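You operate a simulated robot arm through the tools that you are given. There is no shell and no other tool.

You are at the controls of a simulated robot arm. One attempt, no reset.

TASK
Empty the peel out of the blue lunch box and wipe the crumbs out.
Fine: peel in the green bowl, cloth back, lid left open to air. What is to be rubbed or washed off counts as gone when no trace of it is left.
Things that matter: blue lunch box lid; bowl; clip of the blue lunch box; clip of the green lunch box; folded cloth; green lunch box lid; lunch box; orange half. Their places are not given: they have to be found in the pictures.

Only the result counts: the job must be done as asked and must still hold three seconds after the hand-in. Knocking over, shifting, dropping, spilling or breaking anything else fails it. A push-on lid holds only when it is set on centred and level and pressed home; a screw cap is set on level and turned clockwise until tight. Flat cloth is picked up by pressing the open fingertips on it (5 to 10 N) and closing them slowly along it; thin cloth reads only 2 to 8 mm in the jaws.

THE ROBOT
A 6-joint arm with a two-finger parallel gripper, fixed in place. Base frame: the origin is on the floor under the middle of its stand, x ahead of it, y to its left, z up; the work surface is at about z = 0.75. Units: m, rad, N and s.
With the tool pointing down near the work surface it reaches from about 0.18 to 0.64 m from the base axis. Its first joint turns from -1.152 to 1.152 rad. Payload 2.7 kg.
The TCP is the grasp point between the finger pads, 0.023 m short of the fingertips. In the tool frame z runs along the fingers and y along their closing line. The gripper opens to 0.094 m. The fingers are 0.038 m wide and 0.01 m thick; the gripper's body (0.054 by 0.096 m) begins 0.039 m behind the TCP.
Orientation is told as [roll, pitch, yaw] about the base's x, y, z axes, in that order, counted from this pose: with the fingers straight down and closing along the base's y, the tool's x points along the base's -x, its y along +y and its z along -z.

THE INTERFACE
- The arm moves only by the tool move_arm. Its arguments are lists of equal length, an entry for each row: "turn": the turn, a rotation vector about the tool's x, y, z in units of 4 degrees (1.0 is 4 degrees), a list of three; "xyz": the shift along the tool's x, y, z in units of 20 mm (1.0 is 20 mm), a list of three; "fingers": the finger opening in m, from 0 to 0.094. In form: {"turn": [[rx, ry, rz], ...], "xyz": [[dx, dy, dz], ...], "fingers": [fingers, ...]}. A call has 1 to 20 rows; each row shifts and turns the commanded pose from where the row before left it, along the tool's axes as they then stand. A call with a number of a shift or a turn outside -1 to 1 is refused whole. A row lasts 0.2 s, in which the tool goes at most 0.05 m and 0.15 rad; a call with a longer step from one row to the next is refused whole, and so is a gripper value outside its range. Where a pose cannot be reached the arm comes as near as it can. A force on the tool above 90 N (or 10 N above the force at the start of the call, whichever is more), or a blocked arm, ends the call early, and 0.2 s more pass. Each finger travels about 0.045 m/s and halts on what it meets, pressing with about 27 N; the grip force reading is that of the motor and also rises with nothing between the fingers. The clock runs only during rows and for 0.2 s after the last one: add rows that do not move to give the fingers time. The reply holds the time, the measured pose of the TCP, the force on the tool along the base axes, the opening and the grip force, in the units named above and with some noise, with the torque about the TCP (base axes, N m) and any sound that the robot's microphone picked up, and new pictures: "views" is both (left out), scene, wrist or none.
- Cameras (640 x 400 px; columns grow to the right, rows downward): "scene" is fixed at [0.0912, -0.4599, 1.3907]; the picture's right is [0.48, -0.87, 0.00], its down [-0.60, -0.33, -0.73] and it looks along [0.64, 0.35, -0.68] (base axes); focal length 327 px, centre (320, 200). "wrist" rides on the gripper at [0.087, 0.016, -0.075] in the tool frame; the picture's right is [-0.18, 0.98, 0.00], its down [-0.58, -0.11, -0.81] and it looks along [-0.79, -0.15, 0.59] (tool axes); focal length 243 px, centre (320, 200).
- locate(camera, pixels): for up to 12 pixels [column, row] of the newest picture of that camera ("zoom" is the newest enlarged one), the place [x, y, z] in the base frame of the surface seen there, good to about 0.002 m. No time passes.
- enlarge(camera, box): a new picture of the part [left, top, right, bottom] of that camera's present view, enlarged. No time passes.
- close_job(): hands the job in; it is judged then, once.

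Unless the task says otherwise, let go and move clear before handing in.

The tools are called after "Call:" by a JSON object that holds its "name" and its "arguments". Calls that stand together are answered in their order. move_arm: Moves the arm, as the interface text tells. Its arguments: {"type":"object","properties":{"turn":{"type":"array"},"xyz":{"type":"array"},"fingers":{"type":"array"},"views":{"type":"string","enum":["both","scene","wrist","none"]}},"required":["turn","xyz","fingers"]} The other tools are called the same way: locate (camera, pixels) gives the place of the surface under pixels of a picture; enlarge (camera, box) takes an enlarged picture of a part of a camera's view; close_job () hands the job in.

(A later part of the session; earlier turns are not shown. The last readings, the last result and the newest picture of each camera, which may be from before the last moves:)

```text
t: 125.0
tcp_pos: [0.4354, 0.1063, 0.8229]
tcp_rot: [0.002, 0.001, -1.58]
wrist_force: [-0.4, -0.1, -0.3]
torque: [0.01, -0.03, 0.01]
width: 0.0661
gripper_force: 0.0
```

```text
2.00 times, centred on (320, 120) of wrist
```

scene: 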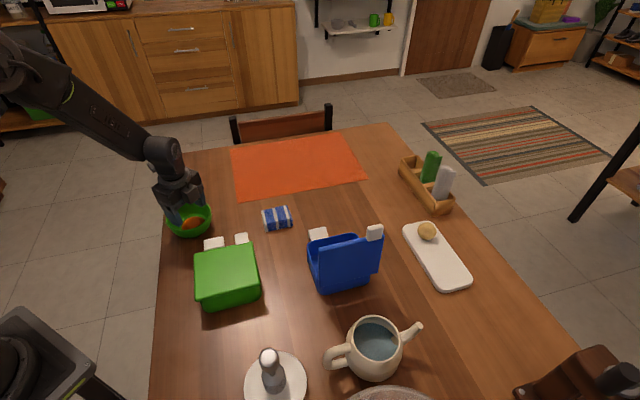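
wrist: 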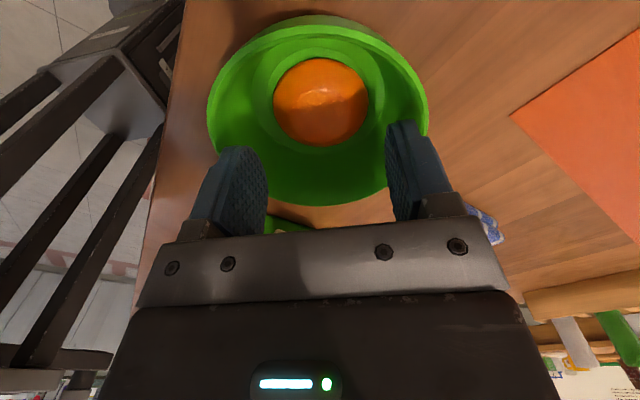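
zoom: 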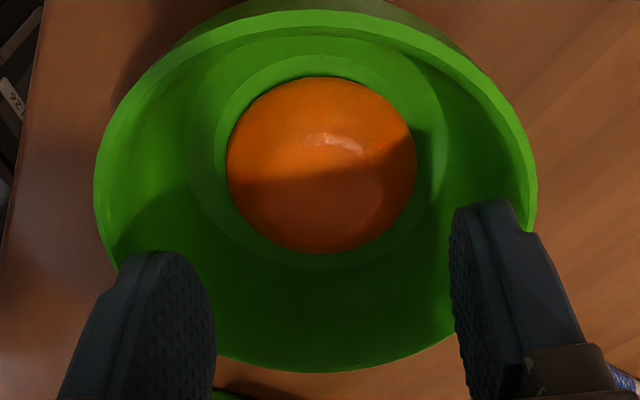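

The orange half lies flat in the bowl (zoom (320,165)). Now for the cloth: I'll rise, travel to above it and turn the wrist to -135°.

Call:
{"name": "move_arm", "arguments": {"turn": [[0, 0, 0], [0, 0, 0], [0, 0, 0], [0, 0, 0], [0, 0, 0], [0, 0, 0], [0, 0, 0], [0, 0, 0], [0, 0, 0], [0, 0, 0], [0, 0, 0], [0, 0, 0], [0, 0, 0], [0, 0, 0], [0, 0, 0]], "xyz": [[0, 0, -0.5], [0, 0, -1], [0, 0, -1], [0, 0, -1], [0, 0, -1], [0, 0, -1], [-0.996, 0.662, 0], [-0.996, 0.662, 0], [-0.996, 0.662, 0], [-0.996, 0.662, 0], [-0.996, 0.662, 0], [-0.996, 0.662, 0], [-0.996, 0.662, 0], [-0.996, 0.662, 0], [-0.996, 0.662, 0]], "fingers": [0.066, 0.066, 0.066, 0.066, 0.066, 0.066, 0.066, 0.066, 0.066, 0.08, 0.09, 0.09, 0.09, 0.09, 0.09], "views": "none"}}

Call:
{"name": "move_arm", "arguments": {"turn": [[0, 0, 1], [0, 0, 1], [0, 0, 1], [0, 0, 1], [0, 0, 1], [0, 0, 1], [0, 0, 1], [0, 0, 1], [0, 0, 1], [0, 0, 1], [0, 0, 1], [0, 0, 0]], "xyz": [[0, 0, 0], [0, 0, 0], [0, 0, 0], [0, 0, 0], [0, 0, 0], [0, 0, 0], [0, 0, 0], [0, 0, 0], [0, 0, 0], [0, 0, 0], [0, 0, 0], [0, 0, 0]], "fingers": [0.09, 0.09, 0.09, 0.09, 0.09, 0.09, 0.09, 0.09, 0.09, 0.09, 0.09, 0.09]}}

Call:
{"name": "enlarge", "arguments": {"camera": "wrist", "box": [220, 0, 420, 120]}}

Call:
{"name": "enlarge", "arguments": {"camera": "scene", "box": [145, 180, 245, 260]}}

```text
t: 128.2
tcp_pos: [0.5516, -0.0747, 0.9344]
tcp_rot: [0.003, 0.001, -1.582]
wrist_force: [0.0, -0.4, 0.0]
torque: [0.02, 0.01, -0.02]
width: 0.0901
gripper_force: 0.0
```

```text
t: 130.8
tcp_pos: [0.5521, -0.0754, 0.9342]
tcp_rot: [0.002, 0.004, -2.35]
wrist_force: [-0.6, 0.1, -0.1]
torque: [-0.03, 0.01, 0.05]
width: 0.0901
gripper_force: 0.1
```

scene: 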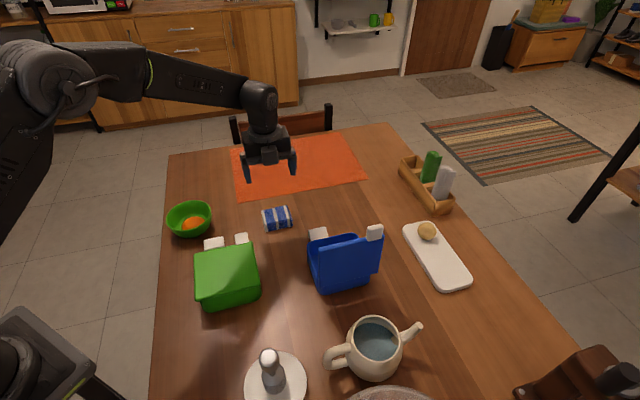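
wrist: 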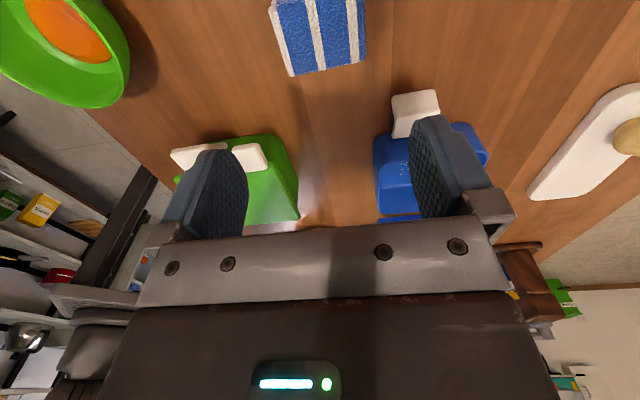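

```text
3.20 times, centred on (320, 60) of wrist
```

zoom: 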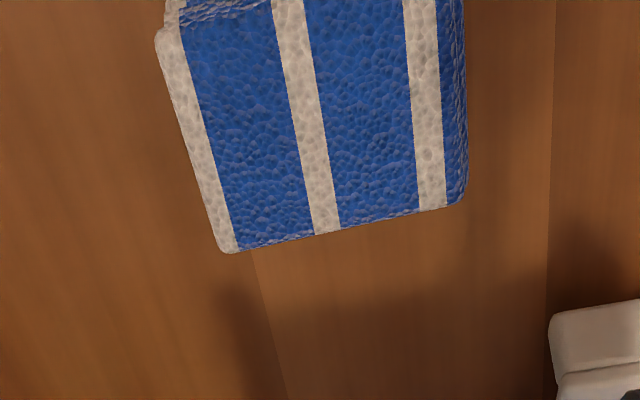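

```text
5.00 times, centred on (195, 220) of scene
```

zoom: 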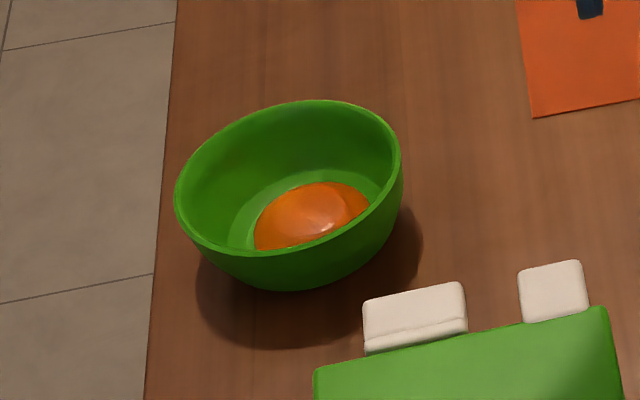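

The peel sits well inside the bowl. I'll measure the cloth's exact place and orientation before picking it up so I can put it back there.

Call:
{"name": "enlarge", "arguments": {"camera": "scene", "box": [247, 195, 311, 240]}}

```text
8.89 times, centred on (279, 218) of scene
```

zoom: 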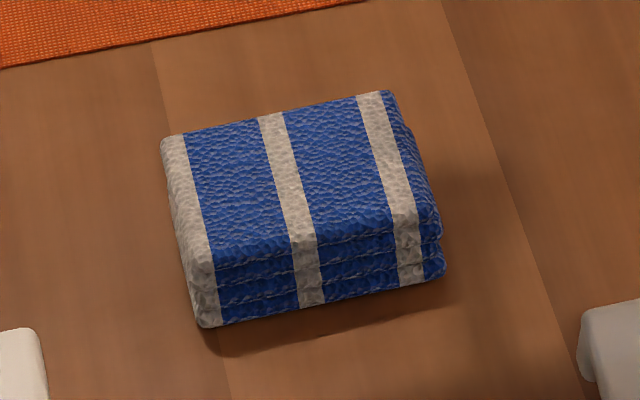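

Call:
{"name": "locate", "arguments": {"camera": "zoom", "pixels": [[168, 142], [385, 97], [432, 218], [200, 262], [300, 180], [200, 318], [437, 270], [320, 295], [190, 230], [410, 150], [280, 120], [320, 240]]}}

Call:
{"name": "locate", "arguments": {"camera": "wrist", "pixels": [[292, 74], [363, 62], [272, 12], [364, 5], [320, 40]]}}

```text
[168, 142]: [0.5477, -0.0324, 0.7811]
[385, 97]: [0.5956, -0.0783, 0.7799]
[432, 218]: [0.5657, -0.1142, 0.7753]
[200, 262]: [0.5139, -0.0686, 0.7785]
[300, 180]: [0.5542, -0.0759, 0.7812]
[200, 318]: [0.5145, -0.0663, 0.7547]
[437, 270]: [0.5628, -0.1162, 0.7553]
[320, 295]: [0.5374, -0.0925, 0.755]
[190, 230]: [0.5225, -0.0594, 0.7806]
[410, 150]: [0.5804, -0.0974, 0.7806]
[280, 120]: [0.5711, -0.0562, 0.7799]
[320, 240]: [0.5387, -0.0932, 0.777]
```

```text
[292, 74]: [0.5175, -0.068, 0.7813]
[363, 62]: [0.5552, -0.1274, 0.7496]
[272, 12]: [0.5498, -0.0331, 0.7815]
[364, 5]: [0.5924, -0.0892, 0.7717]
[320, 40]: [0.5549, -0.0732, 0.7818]
```

The cloth is a folded pad about 68 x 48 x 31 mm, centred at (0.5557,-0.0734) and turned about 2° from my tool. I'll align, open to 86 mm and descend around its long ends.

Call:
{"name": "move_arm", "arguments": {"turn": [[0, 0, -0.55], [0, 0, 0], [0, 0, 0], [0, 0, 0], [0, 0, 0], [0, 0, 0], [0, 0, 0], [0, 0, 0], [0, 0, 0]], "xyz": [[0.2, 0.06, 0], [0, 0, 1], [0, 0, 1], [0, 0, 1], [0, 0, 1], [0, 0, 1], [0, 0, 0.8], [0, 0, 0.5], [0, 0, 0]], "fingers": [0.088, 0.088, 0.088, 0.088, 0.088, 0.088, 0.088, 0.088, 0.088]}}

Call:
{"name": "enlarge", "arguments": {"camera": "wrist", "box": [180, 60, 460, 240]}}

```text
t: 132.8
tcp_pos: [0.557, -0.0722, 0.8074]
tcp_rot: [0.002, 0.001, -2.31]
wrist_force: [0.2, 0.2, 0.0]
torque: [-0.01, -0.02, 0.04]
width: 0.088
gripper_force: 0.1
```

scene: 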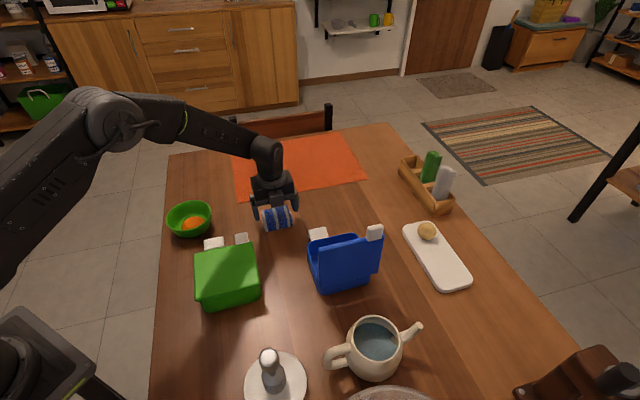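
wrist: 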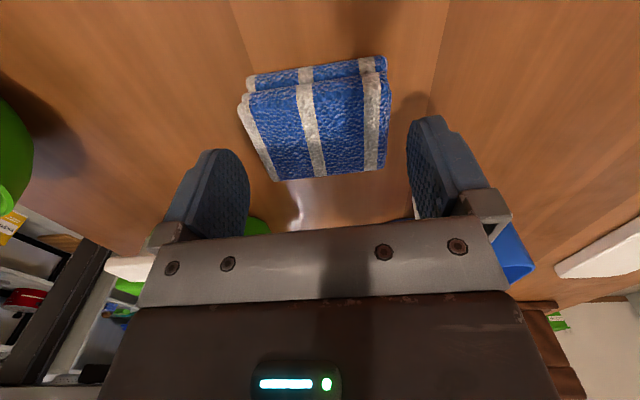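

```text
2.22 times, centred on (320, 150) of wrist
```

zoom: 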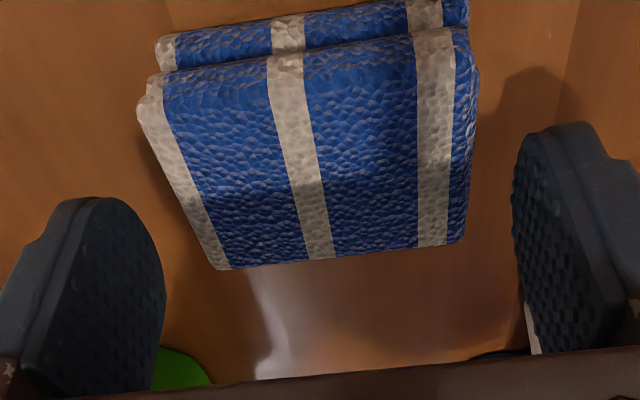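

The cloth is square between the fingers. I'll lower to mid-height and close slowly.

Call:
{"name": "move_arm", "arguments": {"turn": [[0, 0, 0], [0, 0, 0], [0, 0, 0], [0, 0, 0], [0, 0, 0], [0, 0, 0], [0, 0, 0], [0, 0, 0]], "xyz": [[-0.08, 0, 0.5], [0, 0, 0.5], [0, 0, 0.1], [0, 0, 0], [0, 0, 0], [0, 0, 0], [0, 0, 0], [0, 0, 0]], "fingers": [0.088, 0.086, 0.082, 0.078, 0.074, 0.07, 0.066, 0.062]}}

Call:
{"name": "enlarge", "arguments": {"camera": "wrist", "box": [180, 60, 460, 240]}}

```text
t: 134.6
tcp_pos: [0.5549, -0.0733, 0.7849]
tcp_rot: [0.002, 0.002, -2.31]
wrist_force: [-0.2, 0.0, 0.2]
torque: [0.03, 0.0, -0.03]
width: 0.0744
gripper_force: 27.1
```

scene: 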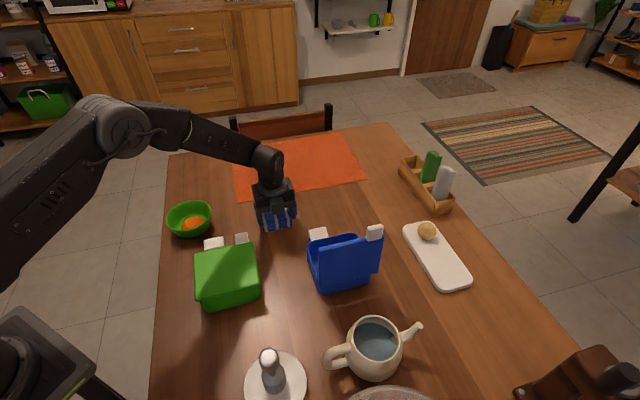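
wrist: 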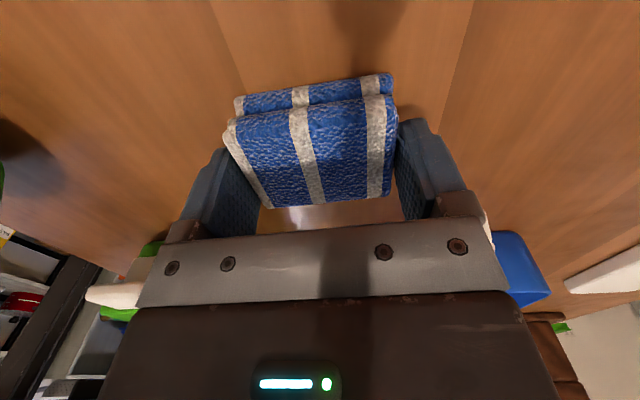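

```text
2.22 times, centred on (320, 150) of wrist
```

zoom: 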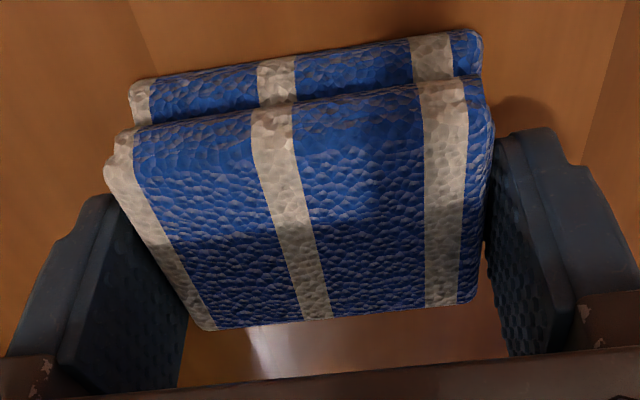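

The pad is held firmly at 74 mm with 27 N. The pick pose to return to is (0.555,-0.073,0.785), yaw -2.31. I'll lift it slowly.

Call:
{"name": "move_arm", "arguments": {"turn": [[0, 0, 0], [0, 0, 0], [0, 0, 0], [0, 0, 0], [0, 0, 0], [0, 0, 0], [0, 0, 0], [0, 0, 0], [0, 0, 0]], "xyz": [[0, 0, 0], [0, 0, -0.3], [0, 0, -0.6], [0, 0, -1], [0, 0, -1], [0, 0, -1], [0, 0, -1], [0, 0, -1], [0, 0, 0]], "fingers": [0.06, 0.06, 0.06, 0.06, 0.06, 0.06, 0.06, 0.06, 0.06]}}

Call:
{"name": "enlarge", "arguments": {"camera": "wrist", "box": [180, 60, 460, 240]}}

```text
t: 136.6
tcp_pos: [0.5541, -0.0739, 0.9021]
tcp_rot: [0.003, 0.001, -2.309]
wrist_force: [0.2, 0.0, -0.4]
torque: [0.0, 0.0, 0.02]
width: 0.0739
gripper_force: 27.5
```

scene: 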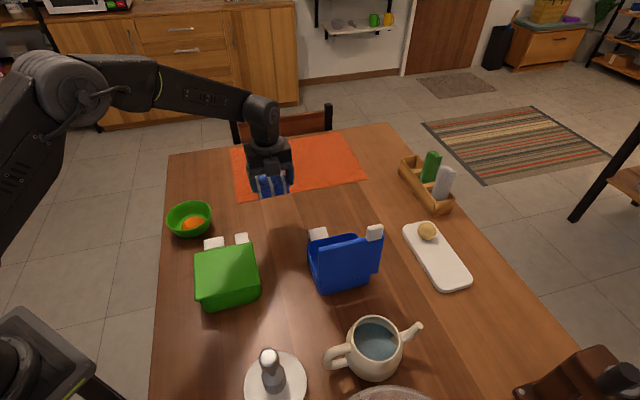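
wrist: 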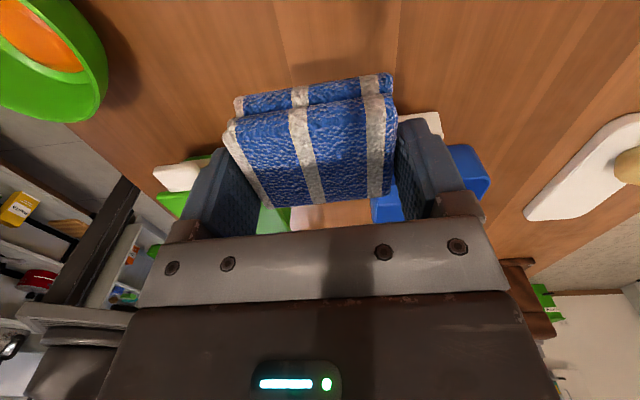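

```text
2.22 times, centred on (320, 150) of wrist
```

zoom: 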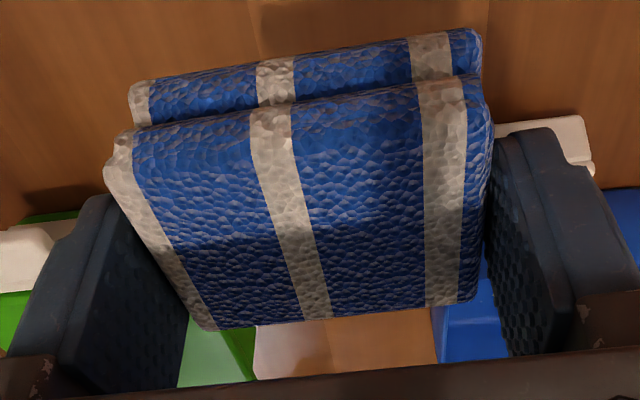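

The pad is securely held. I'll carry it over the box, stopping high above the middle of its floor and aligned with its walls.

Call:
{"name": "move_arm", "arguments": {"turn": [[0, 0, 0], [0, 0, 0], [0, 0, 0], [0, 0, 0], [0, 0, 0], [0, 0, 0], [0, 0, 0], [0, 0, 0], [0, 0, 0], [0, 0, 0], [0, 0, 0.57], [0, 0, 0]], "xyz": [[-0.9545, 0.5085, -0.1], [-0.9545, 0.5085, -0.1], [-0.9545, 0.5085, -0.1], [-0.9545, 0.5085, -0.1], [-0.9545, 0.5085, -0.1], [-0.9545, 0.5085, -0.1], [-0.9545, 0.5085, -0.1], [-0.9545, 0.5085, -0.1], [-0.9545, 0.5085, -0.1], [-0.9545, 0.5085, -0.1], [0, 0, 0], [0, 0, 0]], "fingers": [0.06, 0.06, 0.06, 0.06, 0.06, 0.06, 0.06, 0.06, 0.06, 0.06, 0.06, 0.06]}}

Call:
{"name": "enlarge", "arguments": {"camera": "wrist", "box": [180, 0, 460, 180]}}

```text
t: 139.2
tcp_pos: [0.5012, -0.283, 0.9226]
tcp_rot: [0.0, 0.0, -2.35]
wrist_force: [-0.3, 0.9, 0.0]
torque: [-0.01, -0.04, 0.0]
width: 0.0741
gripper_force: 27.2
```

scene: 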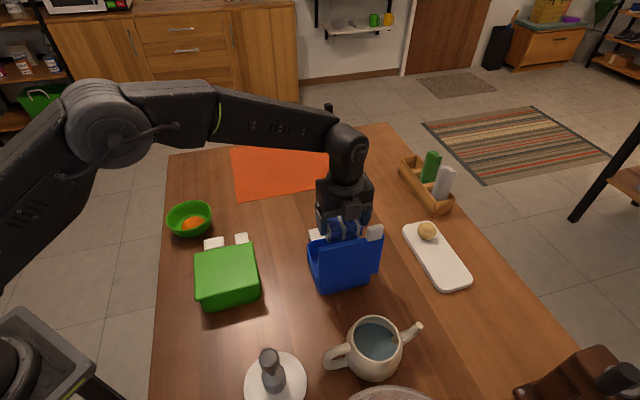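
wrist: 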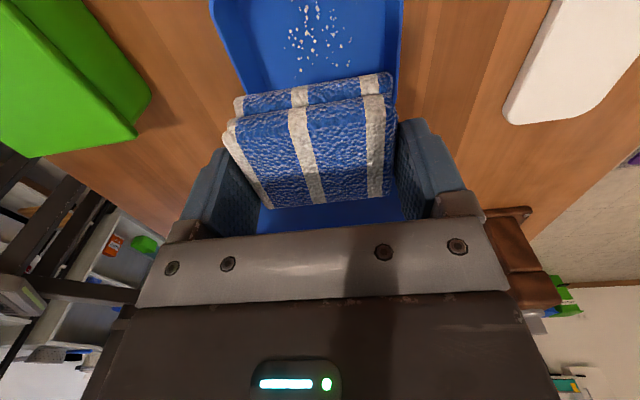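

```text
2.22 times, centred on (320, 90) of wrist
```

zoom: 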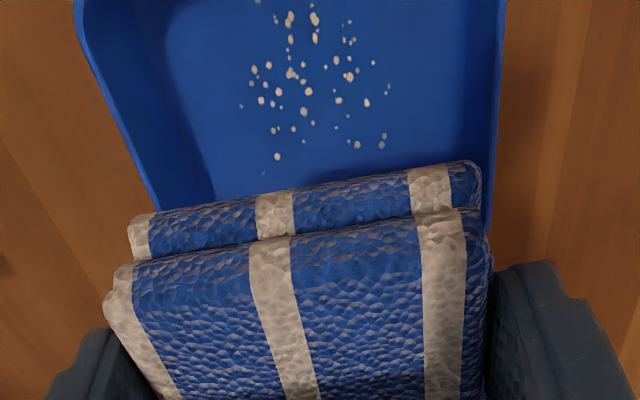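

I can see both the pad and the crumb patch. I'll confirm the inner wall positions before lowering.

Call:
{"name": "locate", "arguments": {"camera": "zoom", "pixels": [[80, 30], [120, 140], [502, 30], [494, 140], [277, 156], [385, 136], [242, 105], [388, 85], [260, 3], [263, 173], [357, 144], [310, 5]]}}

Call:
{"name": "locate", "arguments": {"camera": "wrist", "pixels": [[225, 40], [235, 60], [397, 60], [399, 30], [300, 5], [318, 5], [335, 20], [344, 40], [288, 30], [245, 5]]}}

```text
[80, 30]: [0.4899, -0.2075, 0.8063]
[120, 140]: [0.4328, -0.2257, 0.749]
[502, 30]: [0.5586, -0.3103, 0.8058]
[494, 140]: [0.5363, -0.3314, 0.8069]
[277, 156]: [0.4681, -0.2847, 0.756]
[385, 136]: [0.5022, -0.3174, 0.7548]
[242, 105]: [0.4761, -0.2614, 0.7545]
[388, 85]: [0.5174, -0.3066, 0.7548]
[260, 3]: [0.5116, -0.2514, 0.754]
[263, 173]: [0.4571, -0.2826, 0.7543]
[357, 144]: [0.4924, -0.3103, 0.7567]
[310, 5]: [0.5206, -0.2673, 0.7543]
```

```text
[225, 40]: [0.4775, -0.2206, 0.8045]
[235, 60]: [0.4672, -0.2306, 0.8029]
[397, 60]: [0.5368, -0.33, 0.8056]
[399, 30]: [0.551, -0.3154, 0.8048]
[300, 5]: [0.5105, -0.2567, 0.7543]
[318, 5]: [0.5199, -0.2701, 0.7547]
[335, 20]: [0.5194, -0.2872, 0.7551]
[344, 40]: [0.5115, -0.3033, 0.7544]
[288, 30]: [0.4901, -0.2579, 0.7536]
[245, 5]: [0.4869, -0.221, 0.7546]
```

Inner walls run e≈0.497–0.612, so the pad with fingers fits with about 9 mm to spare on each side, and crumbs span n 0.118–0.182. I'll lower the pad into the box until it just touches the floor.

Call:
{"name": "move_arm", "arguments": {"turn": [[0, 0, 0], [0, 0, 0], [0, 0, 0], [0, 0, 0], [0, 0, 0], [0, 0, 0], [0, 0, 0], [0, 0, 0], [0, 0, 0], [0, 0, 0]], "xyz": [[0.05, -0.03, 0.5], [0, 0, 1], [0, 0, 1], [0, 0, 1], [0, 0, 1], [0, 0, 0.9], [0, 0, 0.5], [0, 0, 0.3], [0, 0, 0.2], [0, 0, 0]], "fingers": [0.06, 0.06, 0.06, 0.06, 0.06, 0.06, 0.06, 0.06, 0.06, 0.06]}}

Call:
{"name": "enlarge", "arguments": {"camera": "wrist", "box": [140, 20, 500, 240]}}

```text
t: 141.4
tcp_pos: [0.5015, -0.2824, 0.7945]
tcp_rot: [0.002, 0.003, -2.351]
wrist_force: [-0.1, -0.5, -0.6]
torque: [-0.02, 0.03, 0.0]
width: 0.0743
gripper_force: 26.9
```

scene: 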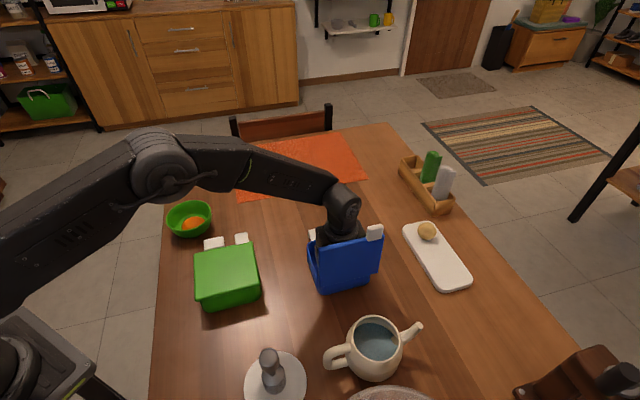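
wrist: 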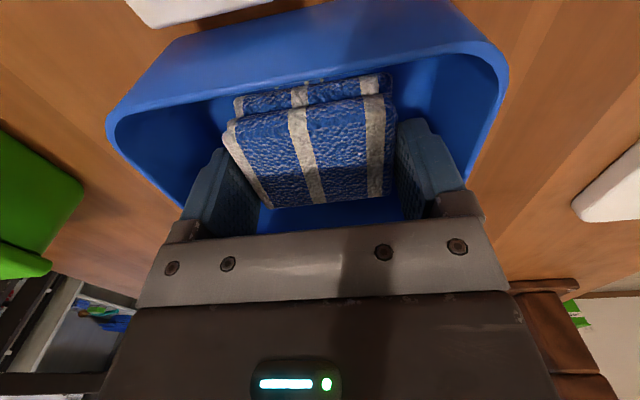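

```text
1.78 times, centred on (320, 130) of wrist
```

zoom: 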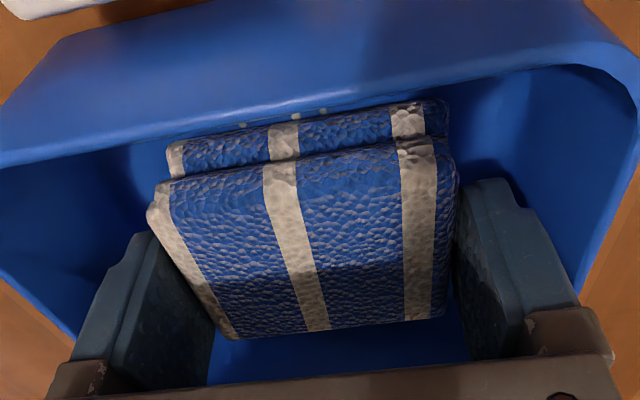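

The pad is inside with clearance all round; some crumbs show at zoom (243,123), (295,116), (323,113). I'll lower to contact.

Call:
{"name": "move_arm", "arguments": {"turn": [[0, 0, 0], [0, 0, 0], [0, 0, 0]], "xyz": [[0, 0, 0.12], [0, 0, 0.1], [0, 0, 0]], "fingers": [0.06, 0.06, 0.06], "views": "none"}}

```text
t: 142.2
tcp_pos: [0.5011, -0.2825, 0.7911]
tcp_rot: [0.002, 0.002, -2.35]
wrist_force: [1.1, -0.2, -0.4]
torque: [0.0, -0.02, 0.01]
width: 0.0741
gripper_force: 26.7
```

Call:
{"name": "move_arm", "arguments": {"turn": [[0, 0, 0], [0, 0, 0], [0, 0, 0]], "xyz": [[0, 0, 0.06], [0, 0, 0.06], [0, 0, 0]], "fingers": [0.06, 0.06, 0.06], "views": "none"}}

```text
t: 143.0
tcp_pos: [0.502, -0.2836, 0.7901]
tcp_rot: [0.006, 0.003, -2.351]
wrist_force: [-3.9, 1.5, 15.5]
torque: [0.34, 0.35, -0.04]
width: 0.074
gripper_force: 27.4
```

The pad touches the floor with 15 N. I'll ease to about 8 N and rub slowly back and forth along n.

Call:
{"name": "move_arm", "arguments": {"turn": [[0, 0, 0], [0, 0, 0], [0, 0, 0], [0, 0, 0], [0, 0, 0]], "xyz": [[0, 0, -0.03], [0.25, 0, 0], [0.25, 0, 0], [0.2, 0, 0], [0, 0, 0]], "fingers": [0.06, 0.06, 0.06, 0.06, 0.06]}}

Call:
{"name": "enlarge", "arguments": {"camera": "wrist", "box": [140, 20, 500, 240]}}

Call:
{"name": "enlarge", "arguments": {"camera": "scene", "box": [290, 200, 400, 300]}}

```text
t: 144.2
tcp_pos: [0.5126, -0.2726, 0.791]
tcp_rot: [0.003, 0.001, -2.35]
wrist_force: [-7.0, -7.3, 18.8]
torque: [-0.09, 0.32, 0.06]
width: 0.0741
gripper_force: 26.7
```

scene: 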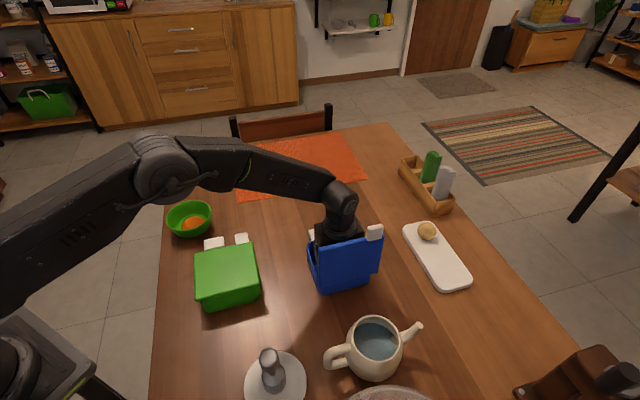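
wrist: 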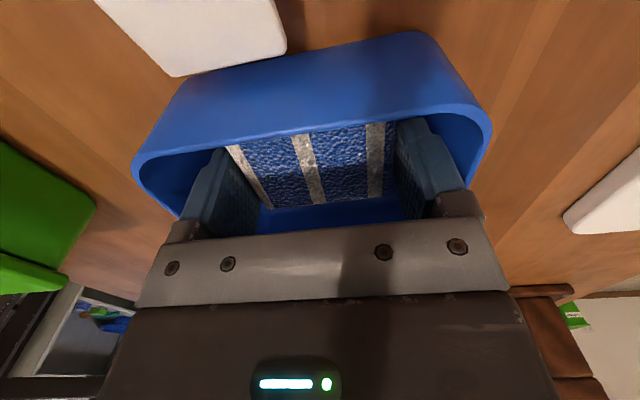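

```text
1.78 times, centred on (320, 130) of wrist
```

zoom: 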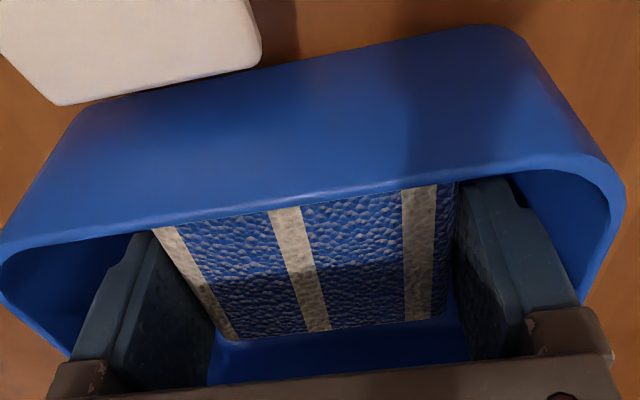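

```text
4.00 times, centred on (345, 250) of scene
```

zoom: 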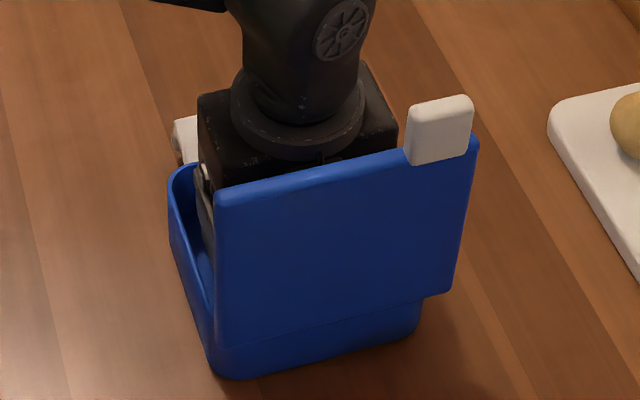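

The rub drew 10 N of friction under 19 N of press, which is more than needed. I'll lighten it and sweep back toward the lid side, stopping at n≈0.142.

Call:
{"name": "move_arm", "arguments": {"turn": [[0, 0, 0], [0, 0, 0], [0, 0, 0], [0, 0, 0], [0, 0, 0], [0, 0, 0], [0, 0, 0]], "xyz": [[0, 0, -0.035], [-0.25, 0, 0], [-0.25, 0, 0], [-0.25, 0, 0], [-0.25, 0, 0], [-0.2, 0, 0], [0, 0, 0]], "fingers": [0.06, 0.06, 0.06, 0.06, 0.06, 0.06, 0.06]}}

Call:
{"name": "enlarge", "arguments": {"camera": "wrist", "box": [140, 20, 500, 240]}}

Call:
{"name": "enlarge", "arguments": {"camera": "scene", "box": [290, 200, 400, 300]}}

```text
t: 145.8
tcp_pos: [0.4942, -0.2898, 0.7912]
tcp_rot: [0.002, 0.001, -2.35]
wrist_force: [3.4, 4.0, 7.2]
torque: [0.09, -0.14, 0.05]
width: 0.074
gripper_force: 27.4
```

scene: 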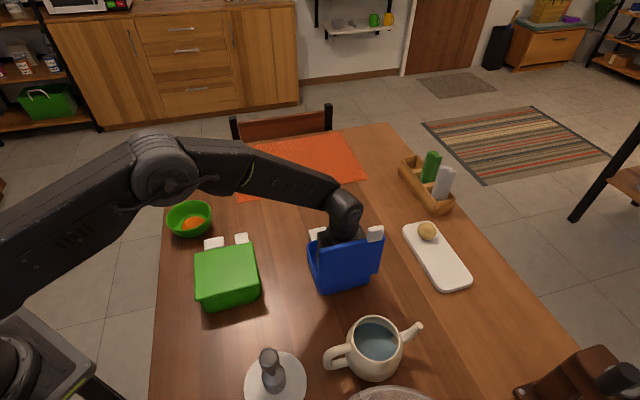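
wrist: 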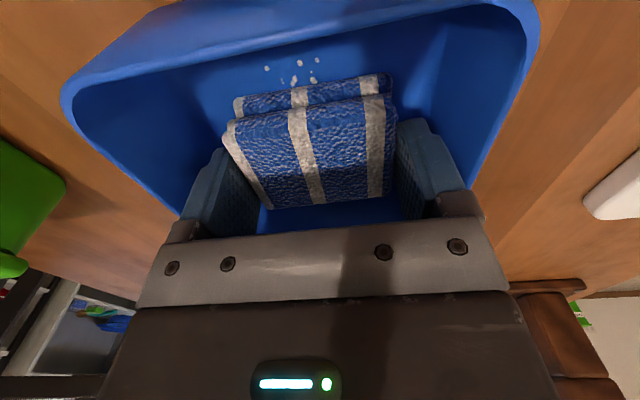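

```text
1.78 times, centred on (320, 130) of wrist
```

zoom: 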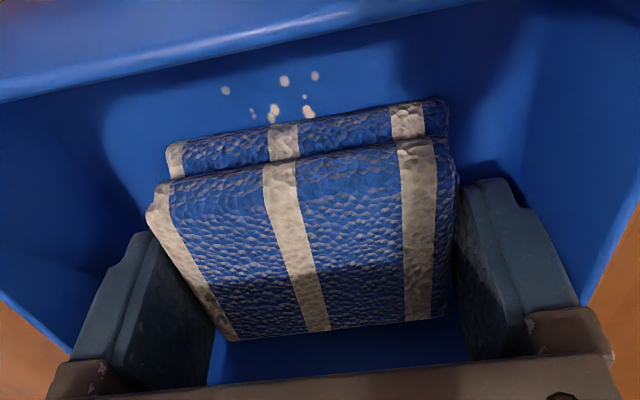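

```text
4.00 times, centred on (345, 250) of scene
```

zoom: 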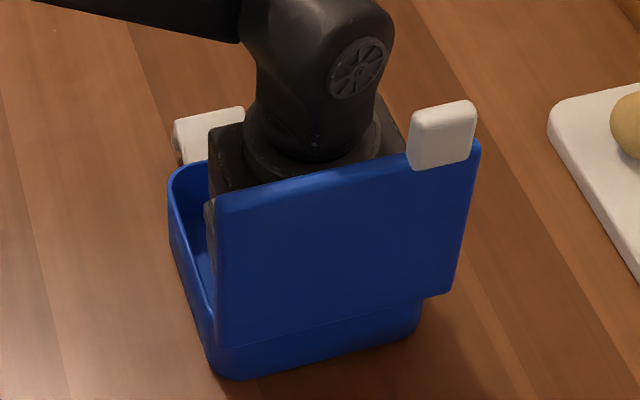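

Some crumbs remain near the front, at zoom (225,90), (284,80), (315,75), (274,112). Force is a reasonable 7 N. I'll make several back-and-forth strokes.

Call:
{"name": "move_arm", "arguments": {"turn": [[0, 0, 0], [0, 0, 0], [0, 0, 0], [0, 0, 0], [0, 0, 0], [0, 0, 0], [0, 0, 0], [0, 0, 0], [0, 0, 0], [0, 0, 0], [0, 0, 0], [0, 0, 0], [0, 0, 0], [0, 0, 0], [0, 0, 0], [0, 0, 0], [0, 0, 0], [0, 0, 0], [0, 0, 0]], "xyz": [[0.25, 0, 0], [0.25, 0, 0], [0.25, 0, 0], [0.25, 0, 0], [0.25, 0, 0], [0, 0, 0], [-0.25, 0, 0], [-0.25, 0, 0], [-0.25, 0, 0], [-0.25, 0, 0], [-0.25, 0, 0], [0.25, 0, 0], [0.25, 0, 0], [0.25, 0, 0], [0.25, 0, 0], [0.25, 0, 0], [-0.25, 0, 0], [-0.25, 0, 0], [-0.25, 0, 0]], "fingers": [0.06, 0.06, 0.06, 0.06, 0.06, 0.06, 0.06, 0.06, 0.06, 0.06, 0.06, 0.06, 0.06, 0.06, 0.06, 0.06, 0.06, 0.06, 0.06]}}

Call:
{"name": "enlarge", "arguments": {"camera": "wrist", "box": [140, 20, 500, 240]}}

```text
t: 149.8
tcp_pos: [0.5026, -0.2824, 0.7904]
tcp_rot: [0.001, 0.002, -2.351]
wrist_force: [4.4, 5.4, 10.5]
torque: [0.15, -0.18, 0.07]
width: 0.0742
gripper_force: 27.0
```

scene: 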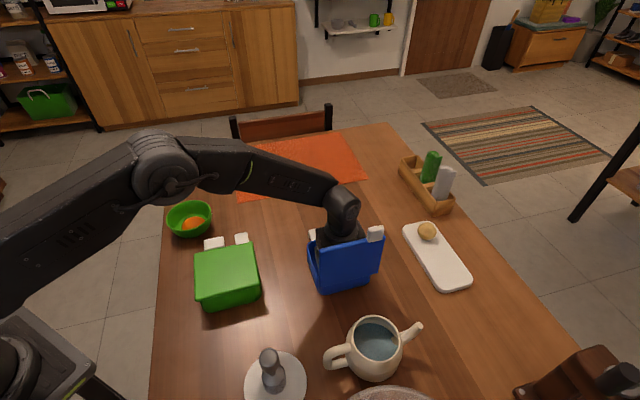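
wrist: 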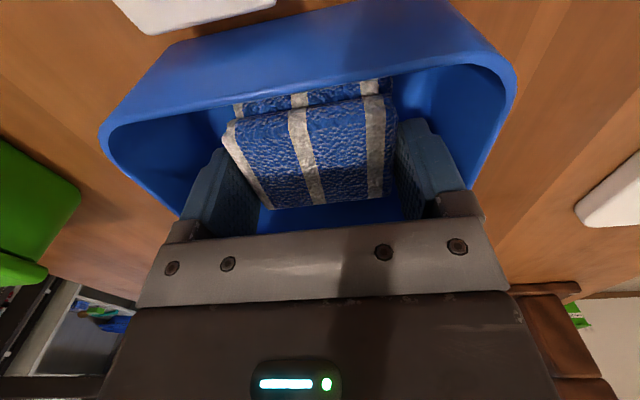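

```text
1.78 times, centred on (320, 130) of wrist
```

zoom: 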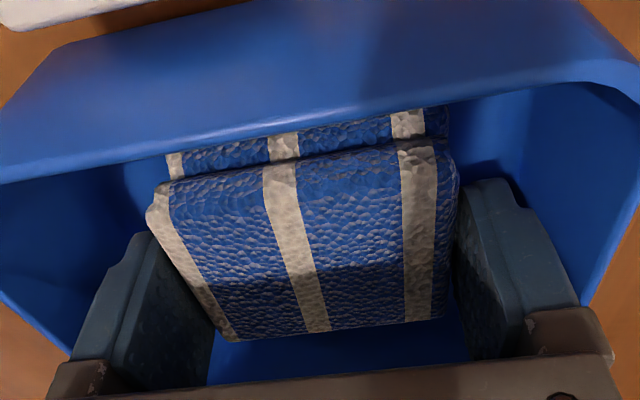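

I'll lift the pad to inspect what the strokes have removed.

Call:
{"name": "move_arm", "arguments": {"turn": [[0, 0, 0], [0, 0, 0], [0, 0, 0], [0, 0, 0], [0, 0, 0], [0, 0, 0], [0, 0, 0], [0, 0, 0]], "xyz": [[0, 0, -0.5], [0, 0, -1], [0, 0, -1], [0, 0, -1], [0, 0, -1], [0, 0, -1], [0, 0, -1], [0, 0, 0]], "fingers": [0.06, 0.06, 0.06, 0.06, 0.06, 0.06, 0.06, 0.06]}}

Call:
{"name": "enlarge", "arguments": {"camera": "wrist", "box": [180, 0, 460, 140]}}

```text
t: 151.6
tcp_pos: [0.5013, -0.2833, 0.9203]
tcp_rot: [0.002, 0.002, -2.351]
wrist_force: [-1.2, 0.5, 0.1]
torque: [-0.03, 0.03, -0.03]
width: 0.0741
gripper_force: 26.9
```

scene: 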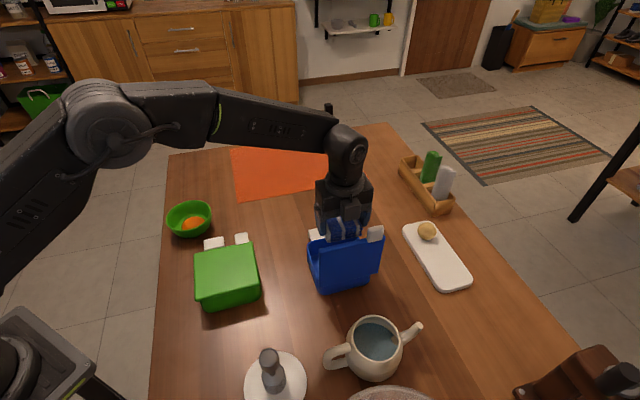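
wrist: 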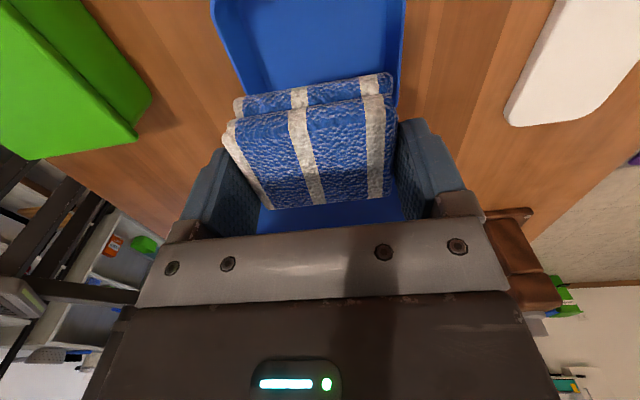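

```text
2.29 times, centred on (320, 70) of wrist
```

zoom: 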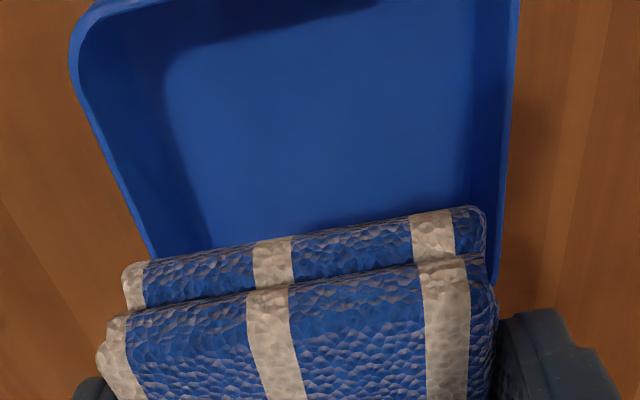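

The visible floor looks clean. I'll enlarge further, then shift the tool to see the hidden strip near the lid side and the front corners.

Call:
{"name": "enlarge", "arguments": {"camera": "wrist", "box": [220, 0, 400, 105]}}

Call:
{"name": "move_arm", "arguments": {"turn": [[0, 0, 0], [0, 0, 0], [0, 0, 0], [0, 0, 0], [0, 0, 0]], "xyz": [[0.8, 0, -0.5], [0.9, 0, -0.5], [0.9, 0, -0.5], [0.9, 0, -0.5], [0, 0, 0]], "fingers": [0.06, 0.06, 0.06, 0.06, 0.06], "views": "wrist"}}

Call:
{"name": "enlarge", "arguments": {"camera": "wrist", "box": [200, 0, 440, 120]}}

```text
3.56 times, centred on (310, 52) of wrist
```

zoom: 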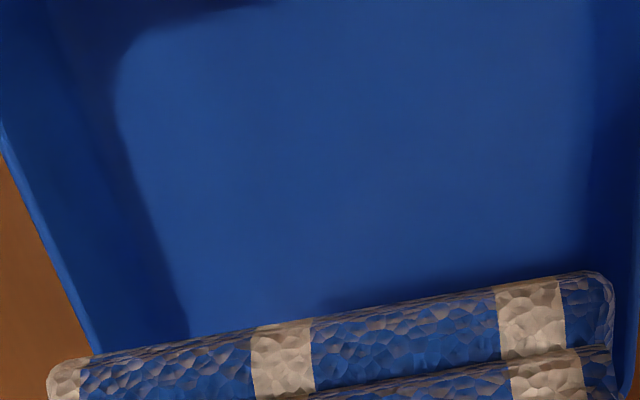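

```text
t: 152.8
tcp_pos: [0.5511, -0.2316, 0.9602]
tcp_rot: [0.002, 0.0, -2.351]
wrist_force: [0.3, -0.3, -0.2]
torque: [0.01, -0.01, 0.01]
width: 0.074
gripper_force: 26.5
```

wrist: 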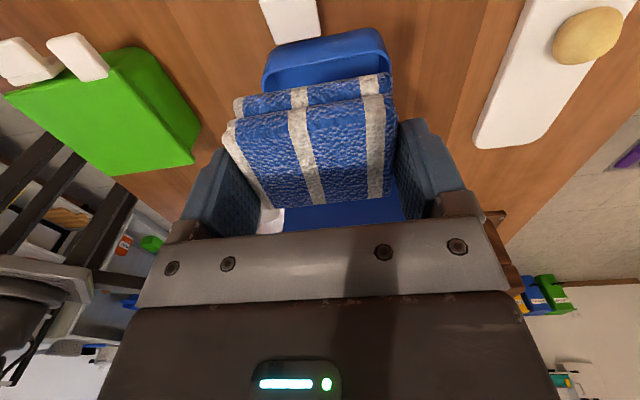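

```text
2.67 times, centred on (320, 60) of wrist
```

zoom: 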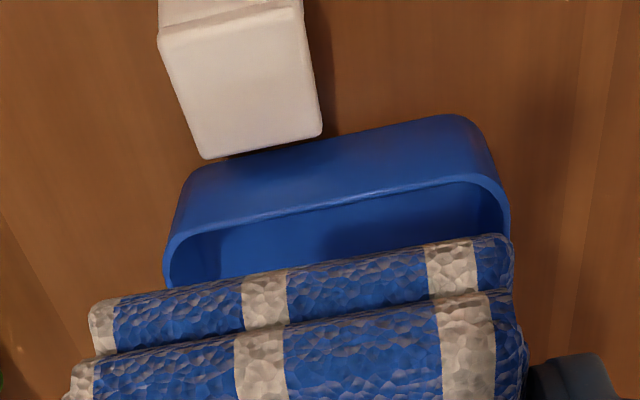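

The pad blocks the view from there. Going higher and slightly inward should show the whole floor above the pad's edge.

Call:
{"name": "move_arm", "arguments": {"turn": [[0, 0, 0], [0, 0, 0], [0, 0, 0], [0, 0, 0], [0, 0, 0]], "xyz": [[-0.32, 0, -0.9], [-0.32, 0, -0.9], [-0.32, 0, -0.9], [-0.32, 0, -0.9], [0, 0, 0]], "fingers": [0.06, 0.06, 0.06, 0.06, 0.06], "views": "wrist"}}

Call:
{"name": "enlarge", "arguments": {"camera": "wrist", "box": [230, 0, 410, 110]}}

```text
t: 154.0
tcp_pos: [0.5349, -0.2506, 1.0322]
tcp_rot: [0.001, 0.001, -2.352]
wrist_force: [0.6, -0.2, -0.6]
torque: [-0.03, 0.01, 0.04]
width: 0.0743
gripper_force: 27.5
```

wrist: 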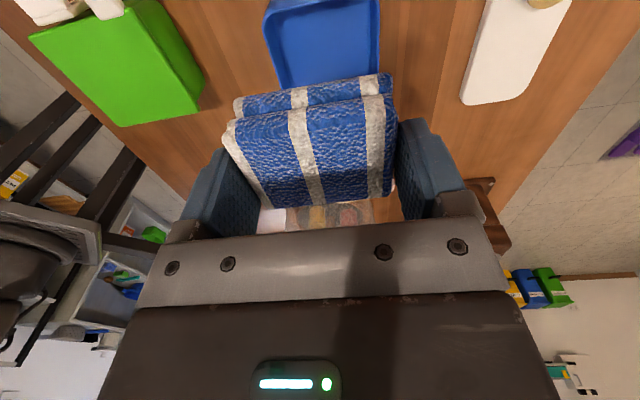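

```text
3.56 times, centred on (320, 55) of wrist
```

zoom: 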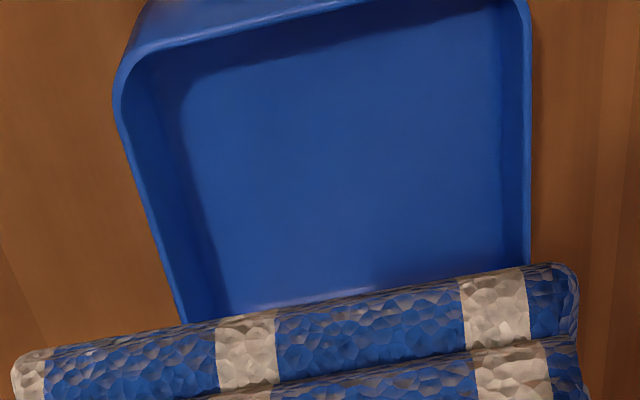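

The floor looks clean right to the rear fillet. I'll check it at higher magnification for faint traces.

Call:
{"name": "enlarge", "arguments": {"camera": "wrist", "box": [265, 0, 325, 45]}}

Call:
{"name": "enlarge", "arguments": {"camera": "wrist", "box": [320, 0, 380, 45]}}

Call:
{"name": "enlarge", "arguments": {"camera": "wrist", "box": [265, 40, 325, 85]}}

Call:
{"name": "enlarge", "arguments": {"camera": "wrist", "box": [320, 40, 380, 85]}}

```text
8.89 times, centred on (295, 22) of wrist
```

zoom: 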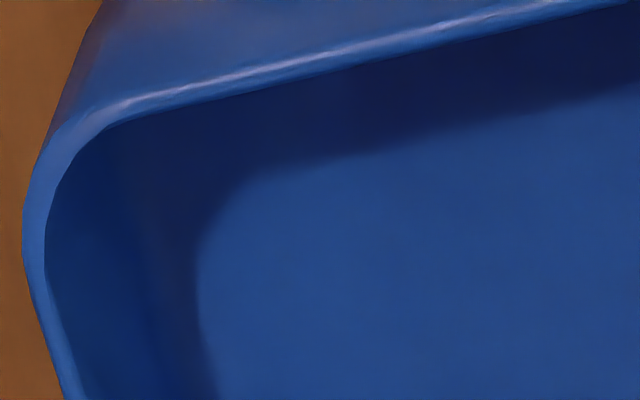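

```text
8.89 times, centred on (350, 22) of wrist
```

zoom: 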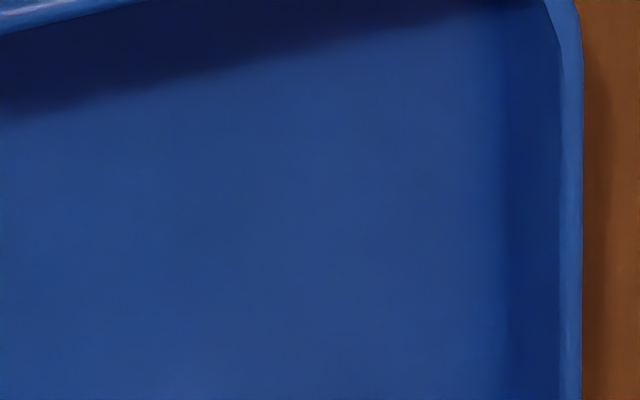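

```text
8.89 times, centred on (295, 62) of wrist
```

zoom: 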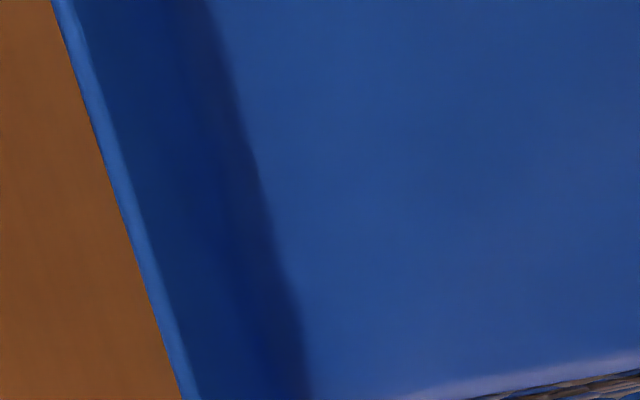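

```text
8.89 times, centred on (350, 62) of wrist
```

zoom: 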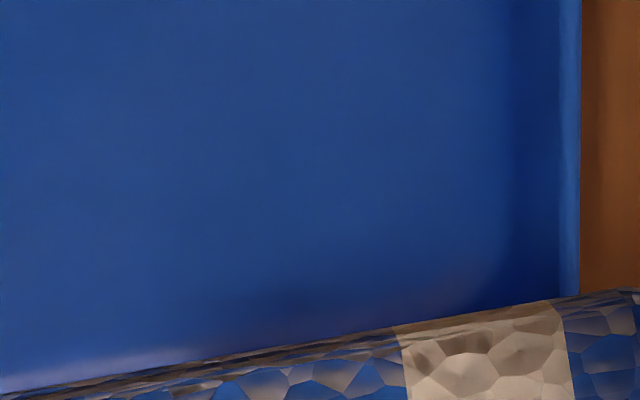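

All four parts show no trace. I'll carry the pad back to its original place, matching the pick yaw.

Call:
{"name": "move_arm", "arguments": {"turn": [[0, 0, -0.6], [0, 0, 0], [0, 0, 0], [0, 0, 0], [0, 0, 0], [0, 0, 0], [0, 0, 0], [0, 0, 0], [0, 0, 0], [0, 0, 0], [0, 0, 0], [0, 0, 0], [0, 0, 0], [0, 0, 0], [0, 0, 0]], "xyz": [[0, 0, 0], [0.903, -0.654, 0], [0.903, -0.654, 0], [0.903, -0.654, 0], [0.903, -0.654, 0], [0.903, -0.654, 0], [0.903, -0.654, 0], [0.903, -0.654, 0], [0.903, -0.654, 0], [0, 0, 1], [0, 0, 1], [0, 0, 1], [0, 0, 1], [0, 0, 1], [0, 0, 0]], "fingers": [0.06, 0.06, 0.06, 0.06, 0.06, 0.06, 0.06, 0.06, 0.06, 0.06, 0.06, 0.06, 0.06, 0.06, 0.06]}}

```text
t: 157.2
tcp_pos: [0.5524, -0.0732, 0.9313]
tcp_rot: [0.003, 0.002, -2.309]
wrist_force: [-0.1, -0.5, -0.4]
torque: [-0.02, 0.01, -0.01]
width: 0.0741
gripper_force: 27.4
```

scene: 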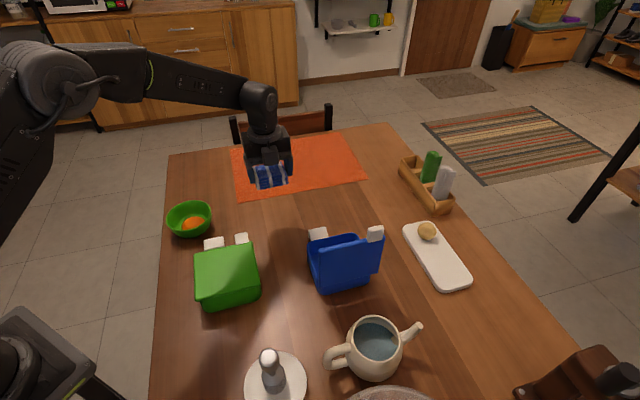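
wrist: 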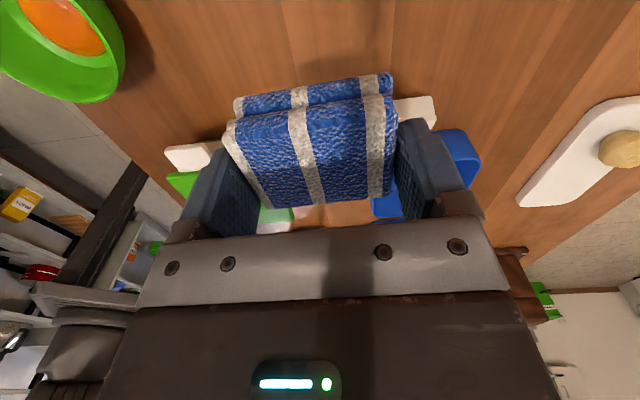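

I'll correct 2.5 mm and lower to just above the table.

Call:
{"name": "move_arm", "arguments": {"turn": [[0, 0, 0], [0, 0, 0], [0, 0, 0], [0, 0, 0], [0, 0, 0], [0, 0, 0], [0, 0, 0], [0, 0, 0], [0, 0, 0]], "xyz": [[0.08, 0.09, 0.5], [0, 0, 1], [0, 0, 1], [0, 0, 1], [0, 0, 1], [0, 0, 1], [0, 0, 0.8], [0, 0, 0.5], [0, 0, 0]], "fingers": [0.06, 0.06, 0.06, 0.06, 0.06, 0.06, 0.06, 0.06, 0.06], "views": "none"}}

```text
t: 159.2
tcp_pos: [0.5561, -0.0725, 0.7963]
tcp_rot: [0.002, 0.003, -2.309]
wrist_force: [-0.5, -0.6, -0.5]
torque: [0.02, -0.03, 0.01]
width: 0.0742
gripper_force: 26.9
```

Call:
{"name": "move_arm", "arguments": {"turn": [[0, 0, 0], [0, 0, 0], [0, 0, 0], [0, 0, 0]], "xyz": [[-0.05, 0, 0.25], [0, 0, 0.18], [0, 0, 0.1], [0, 0, 0]], "fingers": [0.06, 0.06, 0.06, 0.06], "views": "wrist"}}

```text
t: 160.2
tcp_pos: [0.5544, -0.0736, 0.7836]
tcp_rot: [0.002, 0.0, -2.31]
wrist_force: [0.1, -0.4, -0.1]
torque: [0.0, 0.0, 0.01]
width: 0.0742
gripper_force: 27.3
```

wrist: 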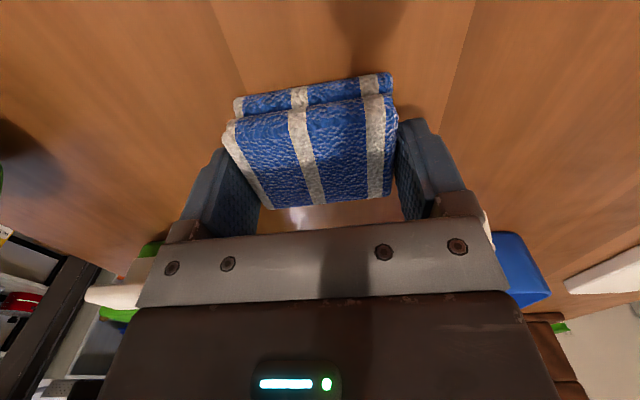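

There is no contact yet, as the pad slid up slightly in the grip while rubbing. I'll lower in 1 mm steps until it touches the table.

Call:
{"name": "move_arm", "arguments": {"turn": [[0, 0, 0], [0, 0, 0], [0, 0, 0]], "xyz": [[0, 0, 0.04], [0, 0, 0.03], [0, 0, 0]], "fingers": [0.06, 0.06, 0.06], "views": "none"}}

```text
t: 161.0
tcp_pos: [0.5558, -0.0728, 0.7842]
tcp_rot: [0.005, 0.004, -2.31]
wrist_force: [-1.9, 0.4, 11.4]
torque: [0.16, 0.31, 0.01]
width: 0.074
gripper_force: 26.7
```

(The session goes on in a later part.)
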